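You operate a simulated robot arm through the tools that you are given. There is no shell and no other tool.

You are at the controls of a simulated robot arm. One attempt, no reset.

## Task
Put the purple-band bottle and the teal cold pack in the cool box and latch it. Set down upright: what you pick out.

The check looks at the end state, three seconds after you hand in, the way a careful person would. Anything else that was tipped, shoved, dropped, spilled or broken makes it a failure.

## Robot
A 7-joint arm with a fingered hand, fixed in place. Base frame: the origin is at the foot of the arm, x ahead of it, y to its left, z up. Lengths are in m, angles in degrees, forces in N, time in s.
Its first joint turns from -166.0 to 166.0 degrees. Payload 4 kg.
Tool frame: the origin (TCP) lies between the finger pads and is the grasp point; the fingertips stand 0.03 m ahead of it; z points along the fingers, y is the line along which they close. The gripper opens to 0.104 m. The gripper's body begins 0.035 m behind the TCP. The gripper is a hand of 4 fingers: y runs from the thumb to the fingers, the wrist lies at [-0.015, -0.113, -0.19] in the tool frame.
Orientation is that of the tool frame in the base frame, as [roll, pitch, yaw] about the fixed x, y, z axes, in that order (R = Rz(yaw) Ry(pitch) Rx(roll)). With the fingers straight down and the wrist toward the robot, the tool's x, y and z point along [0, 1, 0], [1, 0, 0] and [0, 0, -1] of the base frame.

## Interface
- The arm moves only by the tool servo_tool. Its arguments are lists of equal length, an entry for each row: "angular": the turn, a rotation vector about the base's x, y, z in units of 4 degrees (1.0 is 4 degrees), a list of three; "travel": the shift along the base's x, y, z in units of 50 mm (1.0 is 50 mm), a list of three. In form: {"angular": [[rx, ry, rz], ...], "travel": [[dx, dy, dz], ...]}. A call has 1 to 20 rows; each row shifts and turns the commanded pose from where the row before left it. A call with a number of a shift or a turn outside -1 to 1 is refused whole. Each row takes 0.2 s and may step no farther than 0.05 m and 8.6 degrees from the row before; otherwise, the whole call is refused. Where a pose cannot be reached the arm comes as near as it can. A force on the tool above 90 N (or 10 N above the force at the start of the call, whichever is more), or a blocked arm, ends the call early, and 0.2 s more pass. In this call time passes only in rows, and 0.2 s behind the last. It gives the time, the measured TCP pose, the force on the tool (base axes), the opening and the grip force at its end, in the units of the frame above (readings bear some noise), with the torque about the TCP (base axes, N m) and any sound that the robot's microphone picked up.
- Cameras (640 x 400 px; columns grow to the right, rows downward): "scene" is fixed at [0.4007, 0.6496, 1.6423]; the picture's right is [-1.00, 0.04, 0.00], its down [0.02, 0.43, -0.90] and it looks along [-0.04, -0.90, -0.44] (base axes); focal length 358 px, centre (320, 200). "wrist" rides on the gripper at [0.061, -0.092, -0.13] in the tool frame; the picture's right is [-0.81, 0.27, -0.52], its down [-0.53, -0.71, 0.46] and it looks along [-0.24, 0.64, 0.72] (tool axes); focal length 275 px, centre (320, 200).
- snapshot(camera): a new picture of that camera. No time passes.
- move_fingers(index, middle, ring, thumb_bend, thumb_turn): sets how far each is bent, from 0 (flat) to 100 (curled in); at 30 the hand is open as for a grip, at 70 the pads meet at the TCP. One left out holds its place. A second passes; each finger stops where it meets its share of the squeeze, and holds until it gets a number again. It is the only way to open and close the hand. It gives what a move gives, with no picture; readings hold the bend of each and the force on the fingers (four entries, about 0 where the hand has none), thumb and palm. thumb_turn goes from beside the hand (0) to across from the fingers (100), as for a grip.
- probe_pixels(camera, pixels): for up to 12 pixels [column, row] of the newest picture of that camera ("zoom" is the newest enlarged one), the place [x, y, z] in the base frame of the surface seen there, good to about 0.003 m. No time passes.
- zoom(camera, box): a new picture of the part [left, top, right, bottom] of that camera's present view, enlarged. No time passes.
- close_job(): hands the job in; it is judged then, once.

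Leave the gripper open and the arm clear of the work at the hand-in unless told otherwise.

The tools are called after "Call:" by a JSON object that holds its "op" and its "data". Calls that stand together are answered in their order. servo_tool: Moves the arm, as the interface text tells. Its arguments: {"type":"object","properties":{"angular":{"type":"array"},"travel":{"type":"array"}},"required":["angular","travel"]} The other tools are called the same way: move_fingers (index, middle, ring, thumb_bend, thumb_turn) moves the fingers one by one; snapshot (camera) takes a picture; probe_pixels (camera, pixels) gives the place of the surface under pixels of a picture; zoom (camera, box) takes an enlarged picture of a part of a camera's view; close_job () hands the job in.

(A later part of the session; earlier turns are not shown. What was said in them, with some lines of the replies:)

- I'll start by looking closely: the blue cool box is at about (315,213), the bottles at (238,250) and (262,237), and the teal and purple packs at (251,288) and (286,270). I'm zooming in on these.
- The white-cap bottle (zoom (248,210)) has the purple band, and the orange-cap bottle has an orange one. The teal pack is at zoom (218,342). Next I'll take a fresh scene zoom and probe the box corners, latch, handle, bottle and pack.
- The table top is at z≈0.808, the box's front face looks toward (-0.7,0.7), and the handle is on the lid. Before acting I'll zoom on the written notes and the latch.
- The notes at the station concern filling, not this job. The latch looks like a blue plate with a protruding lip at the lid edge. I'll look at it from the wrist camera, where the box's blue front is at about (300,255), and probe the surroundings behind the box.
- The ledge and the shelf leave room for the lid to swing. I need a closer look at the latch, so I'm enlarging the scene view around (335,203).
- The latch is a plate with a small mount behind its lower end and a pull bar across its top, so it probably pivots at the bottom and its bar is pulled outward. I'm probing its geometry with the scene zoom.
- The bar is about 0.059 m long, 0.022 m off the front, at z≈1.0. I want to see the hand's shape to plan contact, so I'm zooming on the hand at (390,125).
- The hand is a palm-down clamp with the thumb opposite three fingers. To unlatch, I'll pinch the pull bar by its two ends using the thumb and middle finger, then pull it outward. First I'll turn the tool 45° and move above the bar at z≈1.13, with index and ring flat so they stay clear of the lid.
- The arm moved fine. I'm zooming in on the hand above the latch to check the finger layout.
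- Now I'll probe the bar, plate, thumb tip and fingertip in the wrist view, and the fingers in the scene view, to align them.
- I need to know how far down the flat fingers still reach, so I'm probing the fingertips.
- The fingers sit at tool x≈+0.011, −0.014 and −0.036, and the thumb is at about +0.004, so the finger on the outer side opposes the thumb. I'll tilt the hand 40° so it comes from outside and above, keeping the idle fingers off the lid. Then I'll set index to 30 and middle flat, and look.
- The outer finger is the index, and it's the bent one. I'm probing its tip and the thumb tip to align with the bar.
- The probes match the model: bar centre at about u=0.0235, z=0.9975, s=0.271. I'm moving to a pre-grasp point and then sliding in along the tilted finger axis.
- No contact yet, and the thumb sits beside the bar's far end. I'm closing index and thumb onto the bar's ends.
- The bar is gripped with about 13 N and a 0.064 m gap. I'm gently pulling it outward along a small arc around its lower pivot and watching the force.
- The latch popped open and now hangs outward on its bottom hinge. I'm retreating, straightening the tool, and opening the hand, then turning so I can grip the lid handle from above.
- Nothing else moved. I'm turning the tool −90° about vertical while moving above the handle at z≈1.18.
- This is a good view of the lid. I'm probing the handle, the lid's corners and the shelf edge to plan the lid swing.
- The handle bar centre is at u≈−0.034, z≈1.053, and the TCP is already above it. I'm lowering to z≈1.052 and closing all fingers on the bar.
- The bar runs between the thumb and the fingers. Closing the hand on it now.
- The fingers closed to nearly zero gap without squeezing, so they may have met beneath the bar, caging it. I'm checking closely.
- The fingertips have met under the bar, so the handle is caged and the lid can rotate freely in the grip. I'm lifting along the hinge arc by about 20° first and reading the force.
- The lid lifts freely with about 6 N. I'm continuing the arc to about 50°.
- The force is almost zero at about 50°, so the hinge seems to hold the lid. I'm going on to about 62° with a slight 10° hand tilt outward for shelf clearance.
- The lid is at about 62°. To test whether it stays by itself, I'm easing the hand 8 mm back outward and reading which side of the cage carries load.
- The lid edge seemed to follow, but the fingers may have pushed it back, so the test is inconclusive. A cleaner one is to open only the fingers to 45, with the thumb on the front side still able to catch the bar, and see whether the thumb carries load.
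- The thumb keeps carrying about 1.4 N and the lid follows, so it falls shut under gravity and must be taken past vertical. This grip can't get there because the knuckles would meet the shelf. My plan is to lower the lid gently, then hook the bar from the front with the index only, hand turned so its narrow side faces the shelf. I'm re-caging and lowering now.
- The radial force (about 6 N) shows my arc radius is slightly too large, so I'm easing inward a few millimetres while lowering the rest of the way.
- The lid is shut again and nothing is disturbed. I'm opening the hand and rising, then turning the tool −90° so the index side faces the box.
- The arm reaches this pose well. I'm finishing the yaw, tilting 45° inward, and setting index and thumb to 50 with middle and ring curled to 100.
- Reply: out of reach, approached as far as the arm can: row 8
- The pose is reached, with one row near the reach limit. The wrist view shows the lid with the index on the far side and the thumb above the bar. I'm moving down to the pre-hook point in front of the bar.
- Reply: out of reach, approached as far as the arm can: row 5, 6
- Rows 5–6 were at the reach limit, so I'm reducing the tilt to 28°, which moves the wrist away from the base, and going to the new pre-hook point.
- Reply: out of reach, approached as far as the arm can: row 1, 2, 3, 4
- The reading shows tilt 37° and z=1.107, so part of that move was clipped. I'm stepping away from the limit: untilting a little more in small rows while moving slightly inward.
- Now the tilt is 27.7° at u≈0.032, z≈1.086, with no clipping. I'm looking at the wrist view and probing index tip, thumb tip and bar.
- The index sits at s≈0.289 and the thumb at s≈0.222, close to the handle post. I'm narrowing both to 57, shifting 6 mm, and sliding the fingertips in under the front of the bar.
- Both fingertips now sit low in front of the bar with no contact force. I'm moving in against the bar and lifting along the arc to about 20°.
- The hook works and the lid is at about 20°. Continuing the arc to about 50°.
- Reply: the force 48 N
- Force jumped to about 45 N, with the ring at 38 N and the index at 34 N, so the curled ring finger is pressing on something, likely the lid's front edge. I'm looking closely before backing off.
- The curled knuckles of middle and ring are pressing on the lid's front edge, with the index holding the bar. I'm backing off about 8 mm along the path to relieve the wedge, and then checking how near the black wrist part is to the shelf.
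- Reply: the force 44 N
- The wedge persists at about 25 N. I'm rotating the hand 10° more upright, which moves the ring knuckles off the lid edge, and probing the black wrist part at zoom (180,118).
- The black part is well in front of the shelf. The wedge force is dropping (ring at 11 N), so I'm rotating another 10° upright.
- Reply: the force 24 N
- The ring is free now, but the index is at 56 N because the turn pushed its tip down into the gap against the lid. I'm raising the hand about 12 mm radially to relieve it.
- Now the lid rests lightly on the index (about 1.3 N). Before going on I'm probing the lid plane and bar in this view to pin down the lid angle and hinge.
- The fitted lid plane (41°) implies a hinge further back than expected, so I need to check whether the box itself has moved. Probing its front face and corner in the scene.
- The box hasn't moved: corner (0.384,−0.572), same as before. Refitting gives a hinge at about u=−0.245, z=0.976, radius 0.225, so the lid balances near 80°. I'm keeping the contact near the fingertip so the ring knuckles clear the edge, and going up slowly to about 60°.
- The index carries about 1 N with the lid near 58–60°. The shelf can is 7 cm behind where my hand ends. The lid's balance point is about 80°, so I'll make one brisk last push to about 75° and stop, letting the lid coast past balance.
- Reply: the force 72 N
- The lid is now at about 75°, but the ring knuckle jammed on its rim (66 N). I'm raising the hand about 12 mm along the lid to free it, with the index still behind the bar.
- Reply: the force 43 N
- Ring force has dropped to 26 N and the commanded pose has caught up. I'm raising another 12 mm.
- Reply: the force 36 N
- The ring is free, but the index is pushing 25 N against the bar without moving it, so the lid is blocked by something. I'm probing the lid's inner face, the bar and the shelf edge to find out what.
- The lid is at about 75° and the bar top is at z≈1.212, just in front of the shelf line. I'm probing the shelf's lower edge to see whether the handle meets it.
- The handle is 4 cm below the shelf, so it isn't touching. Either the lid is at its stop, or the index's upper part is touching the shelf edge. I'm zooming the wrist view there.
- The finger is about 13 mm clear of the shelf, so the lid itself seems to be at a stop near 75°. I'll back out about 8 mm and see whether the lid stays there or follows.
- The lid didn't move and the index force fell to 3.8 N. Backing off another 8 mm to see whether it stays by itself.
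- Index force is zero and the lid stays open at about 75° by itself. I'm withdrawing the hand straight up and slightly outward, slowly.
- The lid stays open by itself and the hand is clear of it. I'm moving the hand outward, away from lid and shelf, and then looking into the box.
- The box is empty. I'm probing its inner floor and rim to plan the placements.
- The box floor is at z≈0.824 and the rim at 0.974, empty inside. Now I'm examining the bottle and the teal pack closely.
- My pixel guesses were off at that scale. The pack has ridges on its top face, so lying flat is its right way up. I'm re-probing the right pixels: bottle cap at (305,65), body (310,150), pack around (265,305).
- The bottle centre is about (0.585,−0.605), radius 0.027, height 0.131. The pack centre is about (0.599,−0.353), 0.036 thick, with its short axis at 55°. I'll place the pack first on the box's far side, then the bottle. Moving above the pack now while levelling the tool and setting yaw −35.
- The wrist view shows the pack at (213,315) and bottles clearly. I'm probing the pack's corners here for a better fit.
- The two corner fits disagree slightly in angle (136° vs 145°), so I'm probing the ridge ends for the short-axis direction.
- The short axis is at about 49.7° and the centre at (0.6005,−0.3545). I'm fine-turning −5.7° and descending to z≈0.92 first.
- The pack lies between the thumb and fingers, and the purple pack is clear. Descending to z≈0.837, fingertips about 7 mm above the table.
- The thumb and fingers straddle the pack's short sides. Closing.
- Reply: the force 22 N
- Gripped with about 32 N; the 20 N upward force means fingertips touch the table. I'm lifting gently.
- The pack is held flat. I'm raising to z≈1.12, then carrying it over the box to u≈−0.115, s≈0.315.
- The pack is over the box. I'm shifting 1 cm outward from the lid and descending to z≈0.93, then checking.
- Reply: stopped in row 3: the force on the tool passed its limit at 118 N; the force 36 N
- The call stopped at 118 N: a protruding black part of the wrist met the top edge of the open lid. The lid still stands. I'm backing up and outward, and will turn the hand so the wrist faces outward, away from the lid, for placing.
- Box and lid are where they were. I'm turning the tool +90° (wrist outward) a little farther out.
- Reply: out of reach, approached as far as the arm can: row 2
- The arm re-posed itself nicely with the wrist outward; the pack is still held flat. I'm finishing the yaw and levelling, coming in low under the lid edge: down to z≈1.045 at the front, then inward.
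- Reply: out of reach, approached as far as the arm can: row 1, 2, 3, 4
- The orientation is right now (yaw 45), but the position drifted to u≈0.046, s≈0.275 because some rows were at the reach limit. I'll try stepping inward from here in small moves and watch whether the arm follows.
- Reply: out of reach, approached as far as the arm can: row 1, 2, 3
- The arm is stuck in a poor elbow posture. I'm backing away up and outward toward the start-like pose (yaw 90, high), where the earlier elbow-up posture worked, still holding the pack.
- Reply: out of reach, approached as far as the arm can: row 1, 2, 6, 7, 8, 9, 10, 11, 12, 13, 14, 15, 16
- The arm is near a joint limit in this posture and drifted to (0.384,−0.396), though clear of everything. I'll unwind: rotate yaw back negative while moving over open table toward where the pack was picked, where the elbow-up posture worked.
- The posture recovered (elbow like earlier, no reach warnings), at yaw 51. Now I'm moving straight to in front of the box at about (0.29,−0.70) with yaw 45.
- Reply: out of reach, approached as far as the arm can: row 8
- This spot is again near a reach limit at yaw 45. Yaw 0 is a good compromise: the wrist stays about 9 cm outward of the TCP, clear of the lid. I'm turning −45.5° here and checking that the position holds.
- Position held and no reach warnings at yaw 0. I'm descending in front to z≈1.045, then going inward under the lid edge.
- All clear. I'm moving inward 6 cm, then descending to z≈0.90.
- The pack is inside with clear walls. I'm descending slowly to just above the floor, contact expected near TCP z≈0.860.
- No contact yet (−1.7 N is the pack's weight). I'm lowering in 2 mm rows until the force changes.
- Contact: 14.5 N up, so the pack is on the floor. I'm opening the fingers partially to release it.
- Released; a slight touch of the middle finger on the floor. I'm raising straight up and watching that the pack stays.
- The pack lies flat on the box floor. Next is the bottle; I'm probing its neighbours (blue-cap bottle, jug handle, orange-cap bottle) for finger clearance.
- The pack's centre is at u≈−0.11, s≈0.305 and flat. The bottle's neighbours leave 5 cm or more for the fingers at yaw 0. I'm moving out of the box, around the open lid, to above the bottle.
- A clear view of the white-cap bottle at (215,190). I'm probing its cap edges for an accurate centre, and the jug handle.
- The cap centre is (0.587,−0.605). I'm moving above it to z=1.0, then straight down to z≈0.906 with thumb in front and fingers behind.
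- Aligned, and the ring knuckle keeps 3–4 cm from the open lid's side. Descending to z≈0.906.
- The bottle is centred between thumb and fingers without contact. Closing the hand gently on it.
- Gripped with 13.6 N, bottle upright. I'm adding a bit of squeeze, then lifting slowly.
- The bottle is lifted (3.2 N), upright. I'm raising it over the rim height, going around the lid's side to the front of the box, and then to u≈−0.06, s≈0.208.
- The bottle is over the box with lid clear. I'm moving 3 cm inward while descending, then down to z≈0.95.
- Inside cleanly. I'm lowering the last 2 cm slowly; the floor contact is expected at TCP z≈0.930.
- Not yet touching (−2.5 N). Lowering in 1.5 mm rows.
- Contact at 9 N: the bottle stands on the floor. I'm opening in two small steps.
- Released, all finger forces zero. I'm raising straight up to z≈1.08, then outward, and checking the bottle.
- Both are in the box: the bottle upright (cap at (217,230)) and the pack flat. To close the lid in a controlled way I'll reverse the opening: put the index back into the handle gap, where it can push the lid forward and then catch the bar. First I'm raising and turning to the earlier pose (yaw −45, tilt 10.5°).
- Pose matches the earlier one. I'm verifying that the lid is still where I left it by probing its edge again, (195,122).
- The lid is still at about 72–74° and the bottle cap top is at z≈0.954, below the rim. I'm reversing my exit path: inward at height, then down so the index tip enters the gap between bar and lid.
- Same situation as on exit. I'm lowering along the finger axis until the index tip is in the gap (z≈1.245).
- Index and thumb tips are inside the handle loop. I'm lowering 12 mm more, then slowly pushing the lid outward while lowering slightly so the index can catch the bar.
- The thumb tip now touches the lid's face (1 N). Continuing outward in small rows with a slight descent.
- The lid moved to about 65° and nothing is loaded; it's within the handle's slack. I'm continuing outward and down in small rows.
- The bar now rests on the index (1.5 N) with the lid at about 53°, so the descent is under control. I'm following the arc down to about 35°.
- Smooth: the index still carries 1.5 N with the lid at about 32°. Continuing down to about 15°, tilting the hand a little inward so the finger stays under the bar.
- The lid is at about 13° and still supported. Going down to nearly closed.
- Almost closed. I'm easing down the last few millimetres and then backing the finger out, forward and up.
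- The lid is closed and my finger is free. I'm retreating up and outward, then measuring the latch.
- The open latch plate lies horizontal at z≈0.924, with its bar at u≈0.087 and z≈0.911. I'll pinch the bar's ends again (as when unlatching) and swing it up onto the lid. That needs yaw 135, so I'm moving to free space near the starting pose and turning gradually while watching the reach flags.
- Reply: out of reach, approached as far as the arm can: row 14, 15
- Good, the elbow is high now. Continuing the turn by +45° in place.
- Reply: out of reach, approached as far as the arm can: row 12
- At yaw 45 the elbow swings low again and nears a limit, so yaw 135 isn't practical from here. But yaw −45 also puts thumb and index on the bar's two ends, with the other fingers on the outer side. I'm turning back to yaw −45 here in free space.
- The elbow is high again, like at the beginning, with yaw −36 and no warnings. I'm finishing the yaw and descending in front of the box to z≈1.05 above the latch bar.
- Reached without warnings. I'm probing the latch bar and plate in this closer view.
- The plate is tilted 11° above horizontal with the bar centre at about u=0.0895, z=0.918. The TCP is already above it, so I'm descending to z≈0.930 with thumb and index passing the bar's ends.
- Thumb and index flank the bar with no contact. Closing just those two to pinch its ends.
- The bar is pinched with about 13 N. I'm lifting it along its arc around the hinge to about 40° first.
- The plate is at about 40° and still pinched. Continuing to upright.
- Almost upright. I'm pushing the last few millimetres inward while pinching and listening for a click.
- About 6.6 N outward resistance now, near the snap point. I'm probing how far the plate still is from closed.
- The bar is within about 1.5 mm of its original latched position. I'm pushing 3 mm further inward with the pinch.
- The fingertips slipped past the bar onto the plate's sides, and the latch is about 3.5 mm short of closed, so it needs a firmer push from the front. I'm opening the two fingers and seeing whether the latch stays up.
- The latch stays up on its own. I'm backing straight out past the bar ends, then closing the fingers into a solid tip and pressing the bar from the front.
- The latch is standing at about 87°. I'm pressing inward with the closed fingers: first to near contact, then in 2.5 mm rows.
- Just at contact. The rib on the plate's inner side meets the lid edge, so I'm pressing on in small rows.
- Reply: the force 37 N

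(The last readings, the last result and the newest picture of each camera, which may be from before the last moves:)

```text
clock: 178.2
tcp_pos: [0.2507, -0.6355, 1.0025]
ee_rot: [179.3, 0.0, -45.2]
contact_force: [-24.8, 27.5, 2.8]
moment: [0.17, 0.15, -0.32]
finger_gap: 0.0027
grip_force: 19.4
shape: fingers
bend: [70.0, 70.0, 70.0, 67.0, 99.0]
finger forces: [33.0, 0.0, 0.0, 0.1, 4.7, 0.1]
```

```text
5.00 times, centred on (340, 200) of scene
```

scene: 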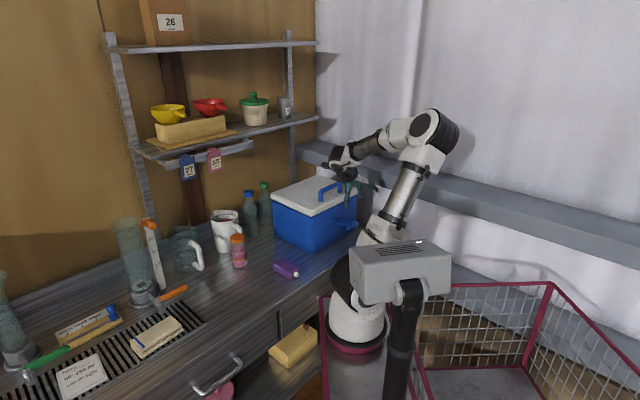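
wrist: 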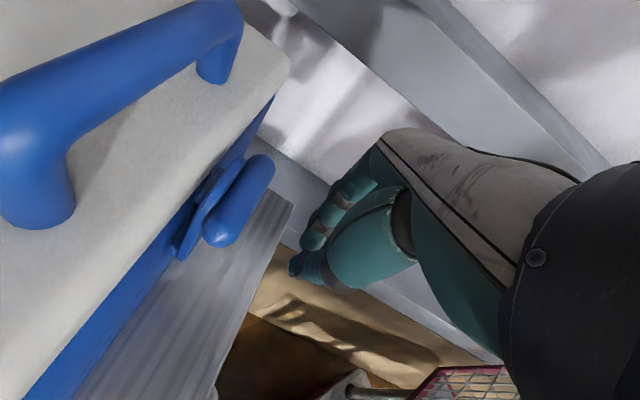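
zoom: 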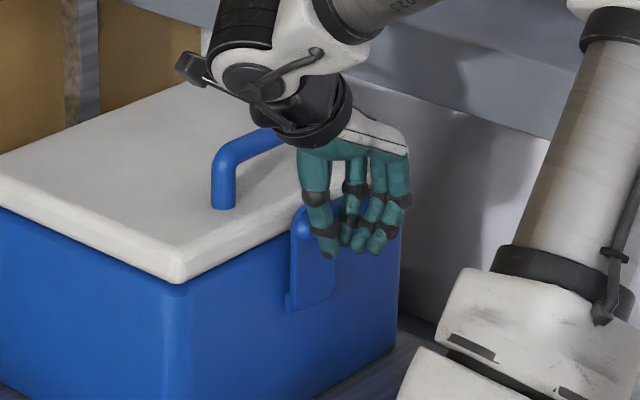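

37 N of push. I'm probing the bar and plate to see whether it's seated (latched values: bar face u≈0.0306, plate face u≈0.0153).

Call:
{"op": "probe_pixels", "data": {"camera": "zoom", "pixels": [[315, 275], [320, 290], [300, 290], [298, 240], [310, 262], [305, 225]]}}

Call:
{"op": "zoom", "data": {"camera": "wrist", "box": [230, 170, 320, 290]}}

Call:
{"op": "probe_pixels", "data": {"camera": "zoom", "pixels": [[300, 250], [340, 330], [370, 120], [330, 170], [280, 200], [350, 230]]}}

```text
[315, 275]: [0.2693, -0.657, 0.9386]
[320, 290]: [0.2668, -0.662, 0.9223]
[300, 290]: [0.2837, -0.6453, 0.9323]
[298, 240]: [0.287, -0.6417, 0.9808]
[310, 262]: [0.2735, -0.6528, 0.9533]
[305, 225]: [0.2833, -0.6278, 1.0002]
```

```text
3.33 times, centred on (275, 230) of wrist
```

zoom: 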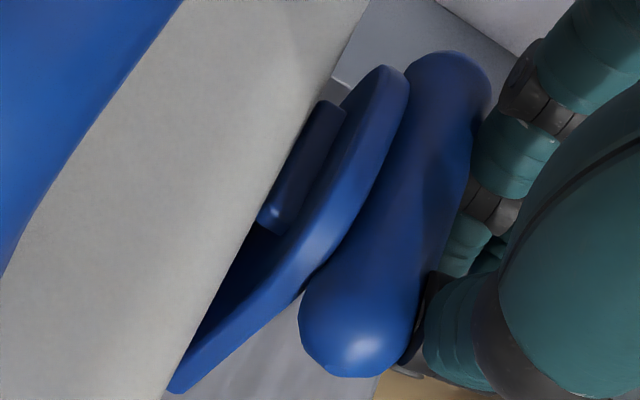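

```text
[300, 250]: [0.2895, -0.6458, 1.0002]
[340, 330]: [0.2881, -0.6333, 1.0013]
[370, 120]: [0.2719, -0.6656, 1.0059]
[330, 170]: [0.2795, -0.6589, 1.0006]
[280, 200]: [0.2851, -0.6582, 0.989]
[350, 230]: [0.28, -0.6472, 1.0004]
```

The plate face is at u≈0.0153, matching its original latched value. I'm backing off 2 cm and probing whether it stays seated.

Call:
{"op": "servo_tool", "data": {"angular": [[0, 0, 0], [0, 0, 0], [0, 0, 0], [0, 0, 0], [0, 0, 0]], "travel": [[-0.05, 0.05, 0], [-0.1, 0.1, 0], [-0.15, 0.15, 0], [-0.2, 0.2, 0], [-0.2, 0.2, 0]]}}

Call:
{"op": "zoom", "data": {"camera": "wrist", "box": [130, 100, 310, 300]}}

Call:
{"op": "zoom", "data": {"camera": "scene", "box": [310, 170, 370, 240]}}

Call:
{"op": "probe_pixels", "data": {"camera": "zoom", "pixels": [[315, 240], [310, 255], [300, 270], [320, 225], [315, 210], [305, 220], [330, 205], [345, 195], [300, 200]]}}

```text
clock: 179.4
tcp_pos: [0.2202, -0.6046, 1.0022]
ee_rot: [179.3, -0.2, -44.9]
contact_force: [0.6, -0.6, 0.6]
moment: [0.0, -0.02, -0.01]
finger_gap: 0.0037
grip_force: 0.1
shape: fingers
bend: [70.0, 70.0, 70.0, 68.0, 98.0]
finger forces: [0.0, 0.1, 0.1, 0.0, 0.0, 0.0]
```

```text
2.00 times, centred on (220, 200) of wrist
```

zoom: 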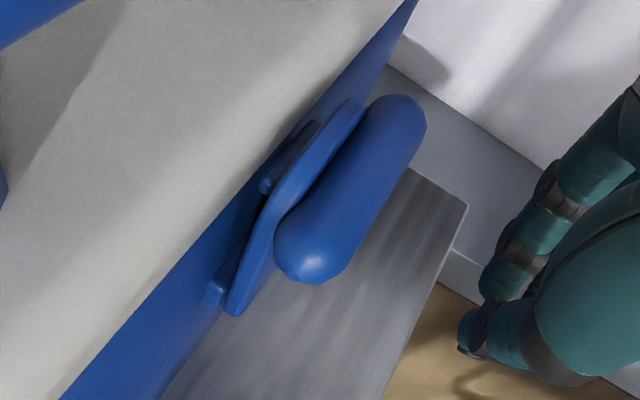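

```text
5.71 times, centred on (340, 205) of scene
```

zoom: 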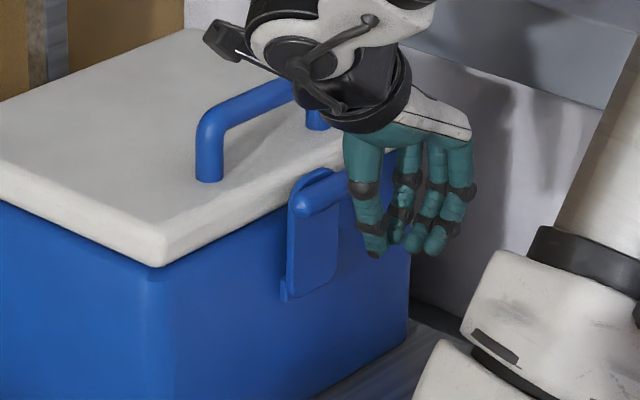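

```text
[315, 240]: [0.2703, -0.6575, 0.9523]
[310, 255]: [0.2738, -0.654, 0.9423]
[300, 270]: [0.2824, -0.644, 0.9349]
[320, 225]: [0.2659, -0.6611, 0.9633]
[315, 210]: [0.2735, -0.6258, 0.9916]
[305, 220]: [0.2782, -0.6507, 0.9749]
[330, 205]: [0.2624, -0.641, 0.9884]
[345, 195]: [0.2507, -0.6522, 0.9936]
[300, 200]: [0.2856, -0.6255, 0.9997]
```

The probes are near the latched values, but to be sure I'll compare with the first close-up. I'm moving the hand away and taking the same 11× scene zoom as at the start.

Call:
{"op": "servo_tool", "data": {"angular": [[0, 0, 0], [0, 0, 0], [0, 0, 0], [0, 0, 0], [0, 0, 0], [0, 0, 0]], "travel": [[-0.3, 0.3, 0.3], [-0.3, 0.3, 0.6], [-0.3, 0.3, 0.8], [0, 0, 0.9], [0, 0, 0.9], [0, 0, 0.9]]}}

Call:
{"op": "zoom", "data": {"camera": "scene", "box": [325, 192, 349, 227]}}

Call:
{"op": "probe_pixels", "data": {"camera": "zoom", "pixels": [[312, 160], [370, 130], [428, 100], [345, 100], [300, 140], [340, 220], [310, 330], [375, 300], [282, 330], [250, 230], [270, 160], [450, 150]]}}

Call:
{"op": "snapshot", "data": {"camera": "scene"}}

```text
clock: 180.8
tcp_pos: [0.1753, -0.5591, 1.2232]
ee_rot: [179.3, -0.2, -45.0]
contact_force: [0.4, 0.3, 0.4]
moment: [0.01, -0.02, 0.03]
finger_gap: 0.0034
grip_force: 0.1
shape: fingers
bend: [70.0, 70.0, 70.0, 68.0, 98.0]
finger forces: [0.0, 0.0, 0.0, 0.0, 0.1, 0.0]
```

```text
11.43 times, centred on (337, 210) of scene
```

zoom: 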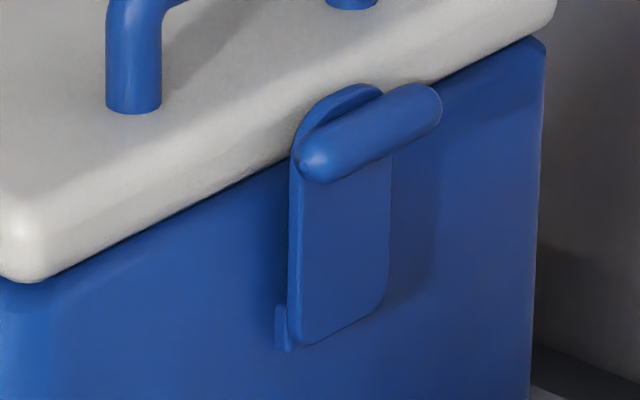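

```text
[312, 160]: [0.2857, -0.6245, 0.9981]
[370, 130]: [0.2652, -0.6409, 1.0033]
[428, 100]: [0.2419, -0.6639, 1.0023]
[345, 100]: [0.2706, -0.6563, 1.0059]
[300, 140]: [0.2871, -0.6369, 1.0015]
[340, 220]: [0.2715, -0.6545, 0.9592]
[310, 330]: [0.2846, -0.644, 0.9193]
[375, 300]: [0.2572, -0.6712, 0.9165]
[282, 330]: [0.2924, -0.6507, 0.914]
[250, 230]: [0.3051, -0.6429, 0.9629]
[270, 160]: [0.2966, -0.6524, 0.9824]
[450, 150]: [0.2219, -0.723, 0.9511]
```

```text
taken
```

scene: 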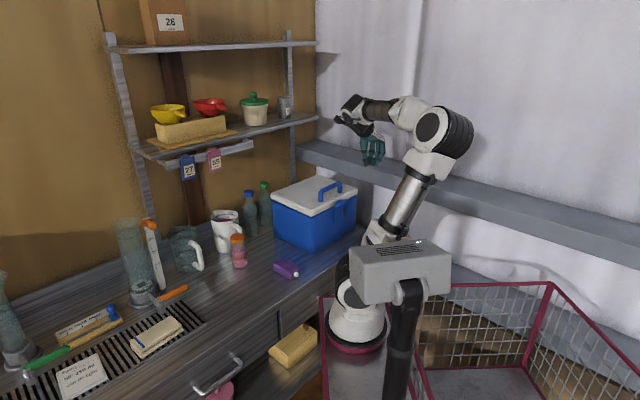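

The close-up matches the first picture exactly, so the latch is seated as it was at the start, with lid shut and box in place. I'm opening the hand and moving the arm up and away.

Call:
{"op": "servo_tool", "data": {"angular": [[0, 0, 0], [0, 0, 0], [0, 0, 0], [0, 0, 0]], "travel": [[-0.25, 0.2, 0.45], [-0.25, 0.2, 0.45], [-0.25, 0.2, 0.45], [-0.25, 0.2, 0.45]]}}

Call:
{"op": "move_fingers", "data": {"index": 30, "middle": 30, "ring": 30, "thumb_bend": 30}}

Call:
{"op": "snapshot", "data": {"camera": "scene"}}

Call:
{"op": "zoom", "data": {"camera": "scene", "box": [200, 160, 380, 310]}}

```text
clock: 181.8
tcp_pos: [0.1238, -0.5177, 1.3141]
ee_rot: [179.3, -0.1, -44.8]
contact_force: [-0.2, 0.2, -0.9]
moment: [-0.02, -0.01, 0.02]
finger_gap: 0.0037
grip_force: 0.1
shape: fingers
bend: [70.0, 70.0, 70.0, 68.0, 98.0]
finger forces: [0.0, 0.1, 0.0, 0.0, 0.0, 0.1]
```

```text
clock: 182.8
tcp_pos: [0.1236, -0.5186, 1.3148]
ee_rot: [179.2, -0.2, -45.0]
contact_force: [0.2, 0.4, 0.0]
moment: [-0.03, 0.01, -0.06]
finger_gap: 0.1029
grip_force: 0.1
shape: fingers
bend: [30.0, 30.0, 30.0, 30.0, 98.0]
finger forces: [0.0, 0.1, 0.1, 0.0, 0.0, 0.1]
```

```text
taken
```

scene: 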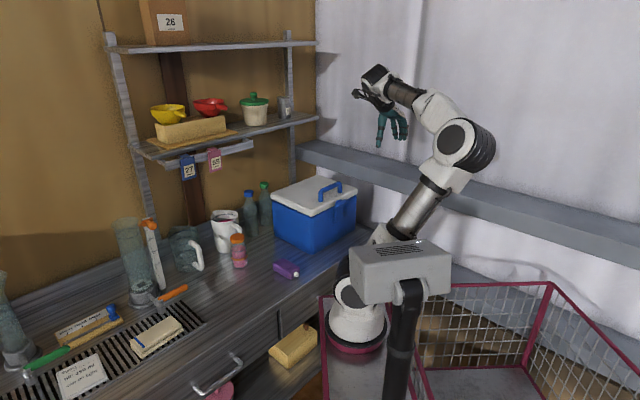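

```text
2.67 times, centred on (290, 235) of scene
```

zoom: 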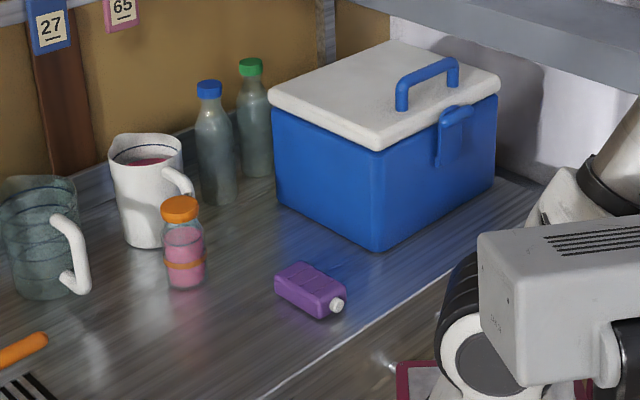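

Final check: the box is closed and latched in its original place. The orange-band bottle, purple pack, jug, glass bottles and shelf items are where they were. The hand is open and clear, so I'm handing in.

Call:
{"op": "close_job", "data": {}}

```text
The job is handed in.
```

The purple-band bottle and the teal cold pack are both in the cool box, and the box is closed and latched. I've handed the job in; I don't have the check's result.

- **Bottle:** it is standing upright on the box floor, as I last saw it just before closing the lid.
- **Cold pack:** it is lying flat with its ridged side up, the way I found it. I took that as its upright position.
- **Lid and latch:** I lowered the lid slowly under control. A close-up of the latch afterwards looked the same as the first picture, when it was latched.
- **Contacts along the way:** one move stopped when the arm pressed hard on the open lid's edge. One finger also jammed on the lid earlier. The box corner I checked afterwards had not moved, and the lid worked normally.
- **Everything else:** the orange-band bottle, purple pack, jugs, glass bottles and shelf items look untouched in the last picture. The hand is open and the arm is clear of the work.
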